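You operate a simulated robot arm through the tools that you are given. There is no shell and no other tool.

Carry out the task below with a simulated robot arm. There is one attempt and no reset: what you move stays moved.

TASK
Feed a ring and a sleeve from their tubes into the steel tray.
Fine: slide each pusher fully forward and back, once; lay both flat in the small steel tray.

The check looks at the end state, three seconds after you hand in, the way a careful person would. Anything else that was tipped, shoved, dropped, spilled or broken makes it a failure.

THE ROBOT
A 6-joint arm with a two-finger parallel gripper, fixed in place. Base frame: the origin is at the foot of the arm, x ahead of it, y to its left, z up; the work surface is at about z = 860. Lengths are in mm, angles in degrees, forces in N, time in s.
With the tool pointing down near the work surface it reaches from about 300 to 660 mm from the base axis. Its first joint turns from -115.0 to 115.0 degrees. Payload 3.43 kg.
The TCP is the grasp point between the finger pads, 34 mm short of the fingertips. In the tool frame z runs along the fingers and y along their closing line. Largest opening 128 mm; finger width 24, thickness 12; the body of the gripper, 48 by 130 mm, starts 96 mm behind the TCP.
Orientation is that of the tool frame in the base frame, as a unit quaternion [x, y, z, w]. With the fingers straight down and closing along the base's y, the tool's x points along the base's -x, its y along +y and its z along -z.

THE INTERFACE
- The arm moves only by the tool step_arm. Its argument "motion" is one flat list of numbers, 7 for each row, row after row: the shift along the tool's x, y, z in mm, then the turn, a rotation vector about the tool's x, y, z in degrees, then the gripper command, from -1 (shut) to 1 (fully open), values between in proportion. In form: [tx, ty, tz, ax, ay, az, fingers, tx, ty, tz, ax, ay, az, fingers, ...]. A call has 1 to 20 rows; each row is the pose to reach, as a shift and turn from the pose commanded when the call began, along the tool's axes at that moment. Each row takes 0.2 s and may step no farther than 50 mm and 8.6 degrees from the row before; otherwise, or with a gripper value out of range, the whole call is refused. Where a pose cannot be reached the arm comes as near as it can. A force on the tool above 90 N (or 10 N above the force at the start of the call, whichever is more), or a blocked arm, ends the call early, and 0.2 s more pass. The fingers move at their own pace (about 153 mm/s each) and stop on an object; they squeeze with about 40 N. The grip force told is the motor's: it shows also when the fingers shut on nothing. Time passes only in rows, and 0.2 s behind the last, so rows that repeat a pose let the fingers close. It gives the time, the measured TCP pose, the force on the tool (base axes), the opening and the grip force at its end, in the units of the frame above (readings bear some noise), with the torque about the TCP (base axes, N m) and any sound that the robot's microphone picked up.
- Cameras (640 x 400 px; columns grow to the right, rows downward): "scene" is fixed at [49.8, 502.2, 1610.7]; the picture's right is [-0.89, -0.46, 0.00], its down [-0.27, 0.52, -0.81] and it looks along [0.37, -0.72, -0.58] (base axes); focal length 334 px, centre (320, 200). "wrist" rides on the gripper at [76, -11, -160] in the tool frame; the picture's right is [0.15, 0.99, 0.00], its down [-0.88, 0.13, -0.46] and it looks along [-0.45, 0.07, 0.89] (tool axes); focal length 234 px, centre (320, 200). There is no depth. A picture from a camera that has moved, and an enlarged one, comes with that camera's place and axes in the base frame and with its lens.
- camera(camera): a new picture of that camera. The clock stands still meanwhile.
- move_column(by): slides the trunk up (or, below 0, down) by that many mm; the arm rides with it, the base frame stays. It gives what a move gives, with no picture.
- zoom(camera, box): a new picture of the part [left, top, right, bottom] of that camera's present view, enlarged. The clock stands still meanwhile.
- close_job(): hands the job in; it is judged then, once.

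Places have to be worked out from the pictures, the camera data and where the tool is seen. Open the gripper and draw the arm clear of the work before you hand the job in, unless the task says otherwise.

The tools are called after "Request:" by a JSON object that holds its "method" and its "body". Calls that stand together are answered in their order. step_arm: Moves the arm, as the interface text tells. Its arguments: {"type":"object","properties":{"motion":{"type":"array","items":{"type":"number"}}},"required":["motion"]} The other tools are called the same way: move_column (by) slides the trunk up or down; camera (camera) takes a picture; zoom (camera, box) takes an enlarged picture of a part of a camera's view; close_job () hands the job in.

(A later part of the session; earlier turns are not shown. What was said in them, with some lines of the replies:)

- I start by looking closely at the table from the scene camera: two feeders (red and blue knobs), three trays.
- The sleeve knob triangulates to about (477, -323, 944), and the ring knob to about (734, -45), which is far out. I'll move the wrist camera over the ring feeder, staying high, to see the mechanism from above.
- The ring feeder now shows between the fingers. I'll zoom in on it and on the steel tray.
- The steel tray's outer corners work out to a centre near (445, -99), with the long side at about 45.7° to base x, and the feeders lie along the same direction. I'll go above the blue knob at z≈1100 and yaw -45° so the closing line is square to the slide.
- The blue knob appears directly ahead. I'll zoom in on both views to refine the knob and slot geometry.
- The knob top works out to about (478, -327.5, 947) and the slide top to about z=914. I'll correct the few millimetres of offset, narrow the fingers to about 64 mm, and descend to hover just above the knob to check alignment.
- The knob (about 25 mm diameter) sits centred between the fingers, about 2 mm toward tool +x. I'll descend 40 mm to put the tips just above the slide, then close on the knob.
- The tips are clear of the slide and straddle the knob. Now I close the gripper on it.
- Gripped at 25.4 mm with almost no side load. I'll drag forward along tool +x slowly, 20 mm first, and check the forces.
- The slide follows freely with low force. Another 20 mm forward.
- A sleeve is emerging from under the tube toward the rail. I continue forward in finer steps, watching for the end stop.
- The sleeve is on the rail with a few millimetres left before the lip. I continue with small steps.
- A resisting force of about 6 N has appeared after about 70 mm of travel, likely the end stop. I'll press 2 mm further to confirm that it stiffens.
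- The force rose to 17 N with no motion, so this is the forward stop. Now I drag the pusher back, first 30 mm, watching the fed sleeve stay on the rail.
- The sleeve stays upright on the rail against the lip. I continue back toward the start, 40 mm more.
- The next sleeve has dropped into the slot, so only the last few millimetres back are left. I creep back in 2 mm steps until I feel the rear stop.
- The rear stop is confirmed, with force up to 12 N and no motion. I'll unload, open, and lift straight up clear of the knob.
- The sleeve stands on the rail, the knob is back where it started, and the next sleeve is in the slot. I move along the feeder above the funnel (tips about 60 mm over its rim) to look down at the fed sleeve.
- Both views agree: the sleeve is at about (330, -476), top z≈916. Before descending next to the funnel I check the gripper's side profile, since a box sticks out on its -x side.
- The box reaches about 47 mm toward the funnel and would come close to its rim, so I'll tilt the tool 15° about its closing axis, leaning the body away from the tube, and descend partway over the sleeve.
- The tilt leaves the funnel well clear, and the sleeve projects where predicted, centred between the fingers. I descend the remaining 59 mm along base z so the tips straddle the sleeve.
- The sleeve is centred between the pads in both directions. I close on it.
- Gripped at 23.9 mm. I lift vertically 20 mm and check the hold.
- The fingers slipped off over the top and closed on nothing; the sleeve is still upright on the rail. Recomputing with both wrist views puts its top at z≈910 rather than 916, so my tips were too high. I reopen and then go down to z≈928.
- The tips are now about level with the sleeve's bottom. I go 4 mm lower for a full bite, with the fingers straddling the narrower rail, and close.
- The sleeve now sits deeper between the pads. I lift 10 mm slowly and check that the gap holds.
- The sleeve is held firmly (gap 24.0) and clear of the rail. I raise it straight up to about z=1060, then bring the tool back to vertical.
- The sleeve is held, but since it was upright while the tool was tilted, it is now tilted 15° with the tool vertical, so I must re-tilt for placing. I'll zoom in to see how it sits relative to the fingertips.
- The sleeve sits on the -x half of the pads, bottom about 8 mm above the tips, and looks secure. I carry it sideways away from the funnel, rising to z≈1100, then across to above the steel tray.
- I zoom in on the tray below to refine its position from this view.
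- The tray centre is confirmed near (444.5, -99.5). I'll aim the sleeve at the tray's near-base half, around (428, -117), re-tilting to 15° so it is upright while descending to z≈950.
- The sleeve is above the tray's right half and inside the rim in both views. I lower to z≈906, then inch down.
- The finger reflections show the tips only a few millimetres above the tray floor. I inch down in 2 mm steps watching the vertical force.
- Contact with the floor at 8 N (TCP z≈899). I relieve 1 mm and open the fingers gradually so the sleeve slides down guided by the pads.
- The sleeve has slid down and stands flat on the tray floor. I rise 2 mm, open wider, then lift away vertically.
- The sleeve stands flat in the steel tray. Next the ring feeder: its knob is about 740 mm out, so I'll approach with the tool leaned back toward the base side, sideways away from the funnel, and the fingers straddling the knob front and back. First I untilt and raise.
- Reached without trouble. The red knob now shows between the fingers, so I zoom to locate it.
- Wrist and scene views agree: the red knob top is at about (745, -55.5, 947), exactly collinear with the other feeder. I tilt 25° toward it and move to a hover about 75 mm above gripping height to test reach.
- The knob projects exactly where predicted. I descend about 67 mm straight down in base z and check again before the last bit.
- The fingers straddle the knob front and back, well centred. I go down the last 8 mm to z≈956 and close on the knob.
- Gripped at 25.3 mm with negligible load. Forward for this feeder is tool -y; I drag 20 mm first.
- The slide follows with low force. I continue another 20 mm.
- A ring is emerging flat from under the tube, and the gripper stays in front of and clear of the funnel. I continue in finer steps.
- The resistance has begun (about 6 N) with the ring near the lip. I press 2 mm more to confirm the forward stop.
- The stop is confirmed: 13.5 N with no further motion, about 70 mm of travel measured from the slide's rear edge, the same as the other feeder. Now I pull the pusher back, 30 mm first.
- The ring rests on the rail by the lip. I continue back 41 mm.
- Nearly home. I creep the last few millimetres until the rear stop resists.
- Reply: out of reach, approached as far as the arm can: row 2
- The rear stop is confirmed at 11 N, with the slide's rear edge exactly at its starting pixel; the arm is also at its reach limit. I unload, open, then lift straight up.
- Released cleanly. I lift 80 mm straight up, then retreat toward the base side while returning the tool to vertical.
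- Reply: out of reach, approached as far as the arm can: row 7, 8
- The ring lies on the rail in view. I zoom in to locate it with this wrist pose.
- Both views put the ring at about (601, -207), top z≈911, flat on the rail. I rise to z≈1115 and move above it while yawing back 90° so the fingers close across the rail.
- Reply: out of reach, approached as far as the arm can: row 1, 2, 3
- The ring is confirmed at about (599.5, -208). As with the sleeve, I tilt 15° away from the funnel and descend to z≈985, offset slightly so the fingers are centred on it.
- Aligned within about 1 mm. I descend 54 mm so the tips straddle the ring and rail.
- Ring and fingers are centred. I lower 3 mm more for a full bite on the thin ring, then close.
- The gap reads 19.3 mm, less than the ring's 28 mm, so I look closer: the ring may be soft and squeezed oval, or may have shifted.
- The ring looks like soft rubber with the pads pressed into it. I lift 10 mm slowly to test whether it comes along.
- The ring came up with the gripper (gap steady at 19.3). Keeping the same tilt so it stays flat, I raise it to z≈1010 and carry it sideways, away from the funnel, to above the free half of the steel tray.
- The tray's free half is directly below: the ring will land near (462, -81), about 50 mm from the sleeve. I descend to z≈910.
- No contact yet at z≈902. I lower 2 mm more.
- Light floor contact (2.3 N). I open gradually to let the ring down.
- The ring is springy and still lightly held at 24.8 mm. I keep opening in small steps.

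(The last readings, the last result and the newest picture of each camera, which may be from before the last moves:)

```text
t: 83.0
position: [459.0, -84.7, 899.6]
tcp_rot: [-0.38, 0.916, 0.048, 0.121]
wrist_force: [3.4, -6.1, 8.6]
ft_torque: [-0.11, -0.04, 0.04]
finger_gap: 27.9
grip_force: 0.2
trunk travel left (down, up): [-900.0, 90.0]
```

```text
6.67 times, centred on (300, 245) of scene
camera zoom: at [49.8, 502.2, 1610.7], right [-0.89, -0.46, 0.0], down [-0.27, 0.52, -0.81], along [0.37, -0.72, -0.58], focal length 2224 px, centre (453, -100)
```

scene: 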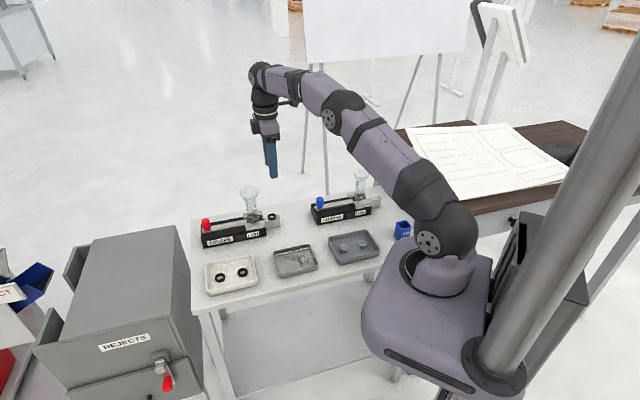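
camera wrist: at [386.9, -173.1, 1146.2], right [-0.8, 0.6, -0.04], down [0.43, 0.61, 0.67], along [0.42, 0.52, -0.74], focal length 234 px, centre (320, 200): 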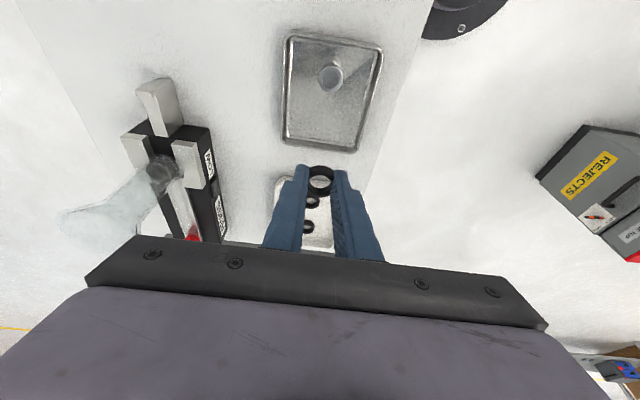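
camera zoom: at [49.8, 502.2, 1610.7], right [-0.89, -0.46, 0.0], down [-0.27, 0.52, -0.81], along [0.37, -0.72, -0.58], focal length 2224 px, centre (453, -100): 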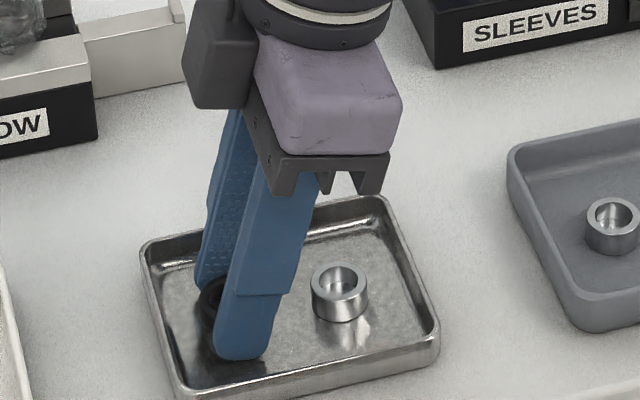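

The fingertip is dragging on the tray floor (side force 7 N), so I rise 2 mm first to relieve it, then finish opening.

Request:
{"method": "step_arm", "body": {"motion": [-0.25, 0, -1, 0, 0, 0, -0.56, -0.5, 0, -2, 0, 0, 0, -0.56, -0.5, 0, -2, 0, 0, 0, -0.53, -0.5, 0, -2, 0, 0, 0, -0.5]}}

Request:
{"method": "zoom", "body": {"camera": "wrist", "box": [270, 130, 370, 210]}}

Request:
{"method": "zoom", "body": {"camera": "scene", "box": [270, 215, 330, 275]}}

```text
t: 84.0
position: [458.6, -84.4, 901.8]
tcp_rot: [-0.38, 0.916, 0.05, 0.119]
wrist_force: [-0.5, -0.7, -0.3]
ft_torque: [-0.01, 0.01, 0.0]
finger_gap: 32.1
grip_force: 0.1
trunk travel left (down, up): [-900.0, 90.0]
```

```text
5.00 times, centred on (320, 170) of wrist
camera zoom: at [386.2, -173.3, 1035.8], right [-0.8, 0.6, -0.04], down [0.43, 0.61, 0.67], along [0.42, 0.52, -0.74], focal length 1171 px, centre (320, 350)
```

zoom: 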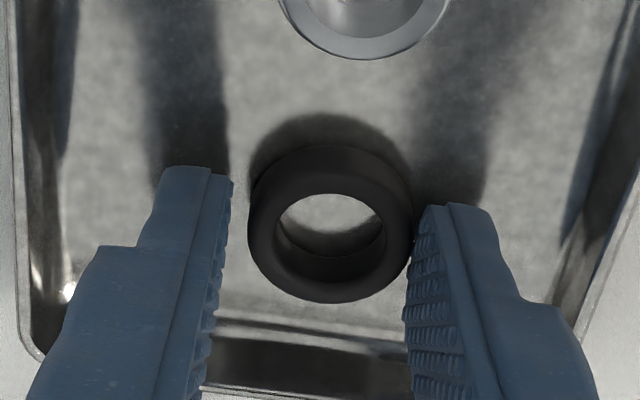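

```text
6.67 times, centred on (300, 245) of scene
camera zoom: at [49.8, 502.2, 1610.7], right [-0.89, -0.46, 0.0], down [-0.27, 0.52, -0.81], along [0.37, -0.72, -0.58], focal length 2224 px, centre (453, -100)
```

zoom: 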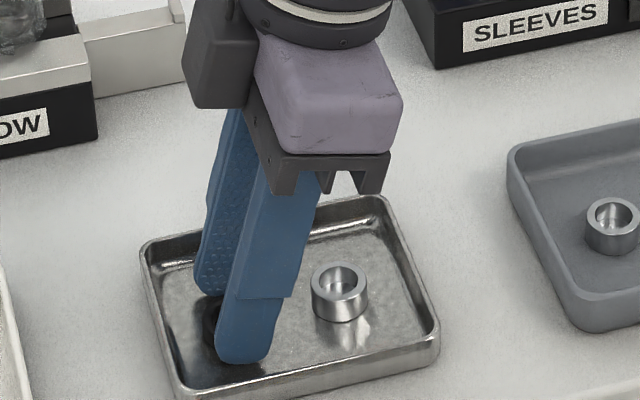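

The ring has dropped flat onto the tray floor. I open a little more and lift vertically.

Request:
{"method": "step_arm", "body": {"motion": [-0.25, 0, -1, 0, 0, 0, -0.42, -0.25, 0, -1, 0, 0, 0, -0.35, -0.25, 0, -1, 0, 0, 0, -0.35, -2.6, 0, -9.7, 0, 0, 0, -0.35, -7.8, 0, -29, 0, 0, 0, -0.35, -15.5, 0, -58, 0, 0, 0, -0.35, -25.9, 0, -96.6, 0, 0, 0, -0.35, -38.9, 0, -144.9, 0, 0, 0, -0.35]}}

Request:
{"method": "zoom", "body": {"camera": "scene", "box": [250, 210, 350, 290]}}

Request:
{"method": "camera", "body": {"camera": "wrist"}}

```text
t: 85.8
position: [458.6, -84.5, 1052.0]
tcp_rot: [-0.38, 0.916, 0.05, 0.121]
wrist_force: [0.1, 0.0, 0.6]
ft_torque: [-0.05, -0.01, -0.03]
finger_gap: 41.6
grip_force: 0.1
trunk travel left (down, up): [-900.0, 90.0]
```

```text
5.00 times, centred on (300, 250) of scene
camera zoom: at [49.8, 502.2, 1610.7], right [-0.89, -0.46, 0.0], down [-0.27, 0.52, -0.81], along [0.37, -0.72, -0.58], focal length 1668 px, centre (420, -50)
```

zoom: 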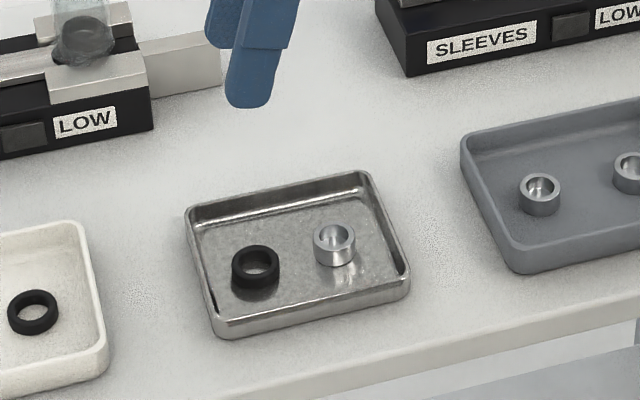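

```text
taken
camera wrist: at [386.8, -173.7, 1186.9], right [-0.8, 0.6, -0.04], down [0.43, 0.61, 0.67], along [0.42, 0.52, -0.74], focal length 234 px, centre (320, 200)
```

wrist: 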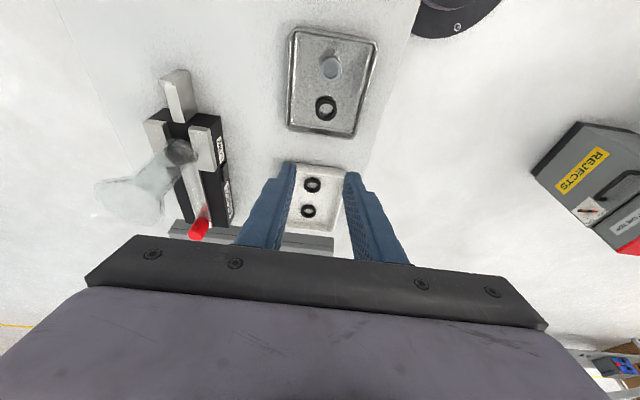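

Ring and sleeve both lie flat in the steel tray, which hasn't moved. I raise the arm, straighten the tool, open the gripper and draw back clear of the work.

Request:
{"method": "step_arm", "body": {"motion": [-9, 0, -33, 0, 4, 0, 0, -18, 0, -66, 0, 8, 0, 0.4, -26, 0, -98, 0, 12, 0, 0.8, -33.7, 0, -125.6, 0, 15, 0, 1, -33.7, 0, -125.6, 0, 15, 0, 1]}}

Request:
{"method": "step_arm", "body": {"motion": [35, -10, 0, 0, 0, 7.5, 1, 70, -20, 0, 0, 0, 15, 1, 105, -30, 0, 0, 0, 22.5, 1, 140, -40, 0, 0, 0, 30, 1, 170, -48, 0, 0, 0, 37.5, 1, 178, -50, 0, 0, 0, 45, 1, 178, -50, 0, 0, 0, 45, 1]}}

Request:
{"method": "camera", "body": {"camera": "scene"}}

Request:
{"method": "zoom", "body": {"camera": "scene", "box": [190, 170, 310, 245]}}

Request:
{"method": "zoom", "body": {"camera": "scene", "box": [300, 160, 420, 235]}}

Request:
{"method": "zoom", "body": {"camera": "scene", "box": [190, 210, 390, 300]}}

```text
t: 87.0
position: [458.3, -87.2, 1182.5]
tcp_rot: [-0.382, 0.924, 0.0, -0.001]
wrist_force: [-1.0, 0.1, 0.2]
ft_torque: [-0.04, 0.01, -0.03]
finger_gap: 128.0
grip_force: 0.0
trunk travel left (down, up): [-900.0, 90.0]
```

```text
t: 88.6
position: [369.2, -245.4, 1181.6]
tcp_rot: [0.001, 1.0, 0.0, 0.0]
wrist_force: [0.3, -0.5, 0.2]
ft_torque: [0.03, 0.01, -0.01]
finger_gap: 127.9
grip_force: 0.1
trunk travel left (down, up): [-900.0, 90.0]
```

```text
taken
```

scene: 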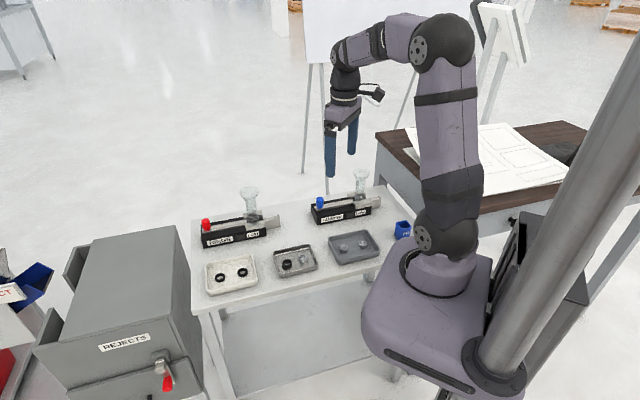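

```text
5.33 times, centred on (250, 208) of scene
camera zoom: at [49.8, 502.2, 1610.7], right [-0.89, -0.46, 0.0], down [-0.27, 0.52, -0.81], along [0.37, -0.72, -0.58], focal length 1779 px, centre (693, 160)
```

zoom: 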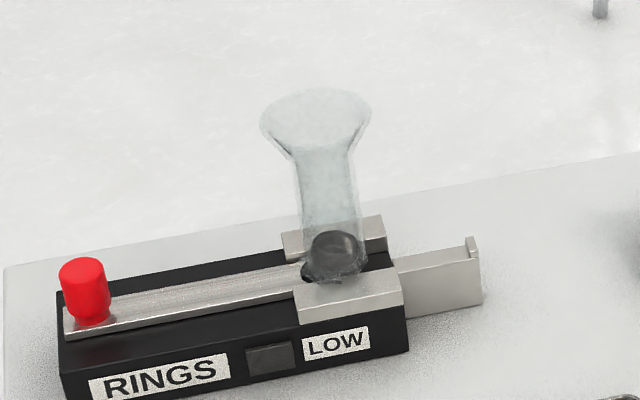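

```text
5.33 times, centred on (360, 198) of scene
camera zoom: at [49.8, 502.2, 1610.7], right [-0.89, -0.46, 0.0], down [-0.27, 0.52, -0.81], along [0.37, -0.72, -0.58], focal length 1779 px, centre (107, 213)
```

zoom: 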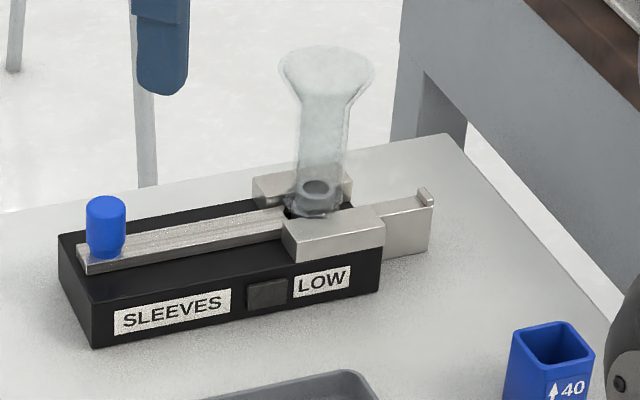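

```text
3.20 times, centred on (290, 255) of scene
camera zoom: at [49.8, 502.2, 1610.7], right [-0.89, -0.46, 0.0], down [-0.27, 0.52, -0.81], along [0.37, -0.72, -0.58], focal length 1067 px, centre (416, 24)
```

zoom: 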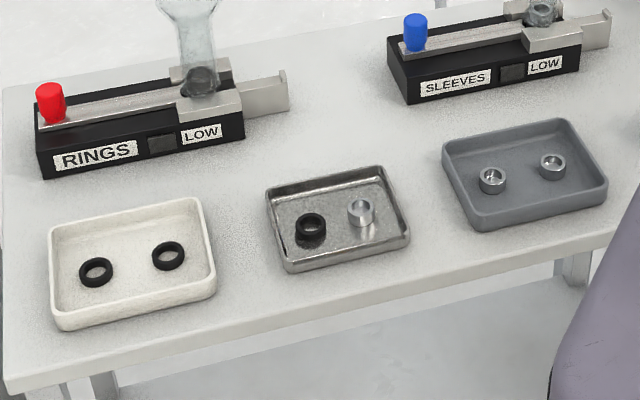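

Both feeders are reset, the trays are undisturbed and the arm is back at its start. One last close-up of the steel tray before handing in.

Request:
{"method": "zoom", "body": {"camera": "scene", "box": [270, 240, 320, 275]}}

Request:
{"method": "zoom", "body": {"camera": "wrist", "box": [330, 120, 430, 210]}}

```text
11.43 times, centred on (295, 258) of scene
camera zoom: at [49.8, 502.2, 1610.7], right [-0.89, -0.46, 0.0], down [-0.27, 0.52, -0.81], along [0.37, -0.72, -0.58], focal length 3812 px, centre (606, -457)
```

zoom: 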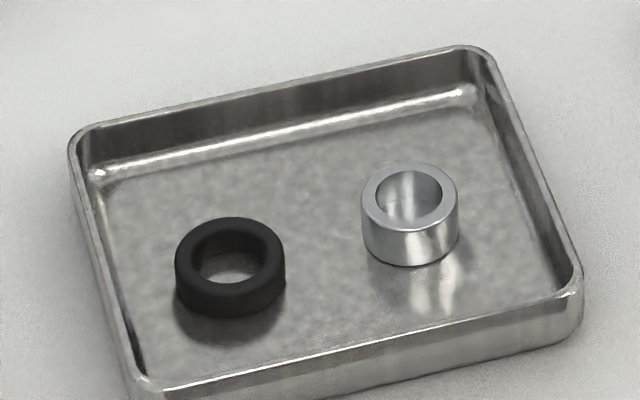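

```text
4.44 times, centred on (380, 165) of wrist
camera zoom: at [294.4, -256.2, 1341.1], right [-0.14, 0.99, 0.0], down [0.88, 0.13, 0.46], along [0.45, 0.07, -0.89], focal length 1041 px, centre (53, 356)
```

zoom: 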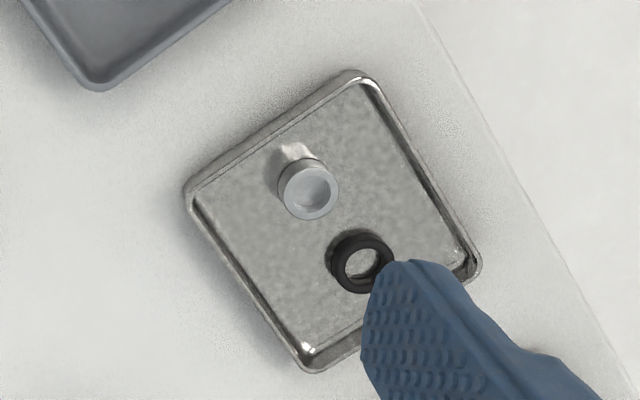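

The ring and sleeve lie flat and apart in the steel tray. Both pushers are fully back after one stroke each, and nothing else was disturbed. I hand the job in.

Request:
{"method": "close_job", "body": {}}

```text
The job is handed in.
```

I handed the job in with one ring and one sleeve lying flat, about 50 mm apart, in the small steel tray.

- **Pushers:** I slid each pusher forward until it stopped (about 70 mm) and back until it stopped, once each. Both knobs finished where they started.
- **Sleeve:** My first grip on the fed sleeve slipped off, but it stayed upright on its rail. I regripped it lower and it held.
- **Ring:** The ring is soft and compressed in the grip, but it was released flat.
- **Releasing:** The fingertips reached the tray floor before either part did, so each dropped a few millimetres. While I released the ring, a fingertip also dragged briefly on the floor with about 7 N of side force. The tray showed no movement in the pictures afterwards.

In the last pictures before hand-in, the two part trays, both feeders and the blue bin looked undisturbed. The gripper was open and the arm was back at its starting position.
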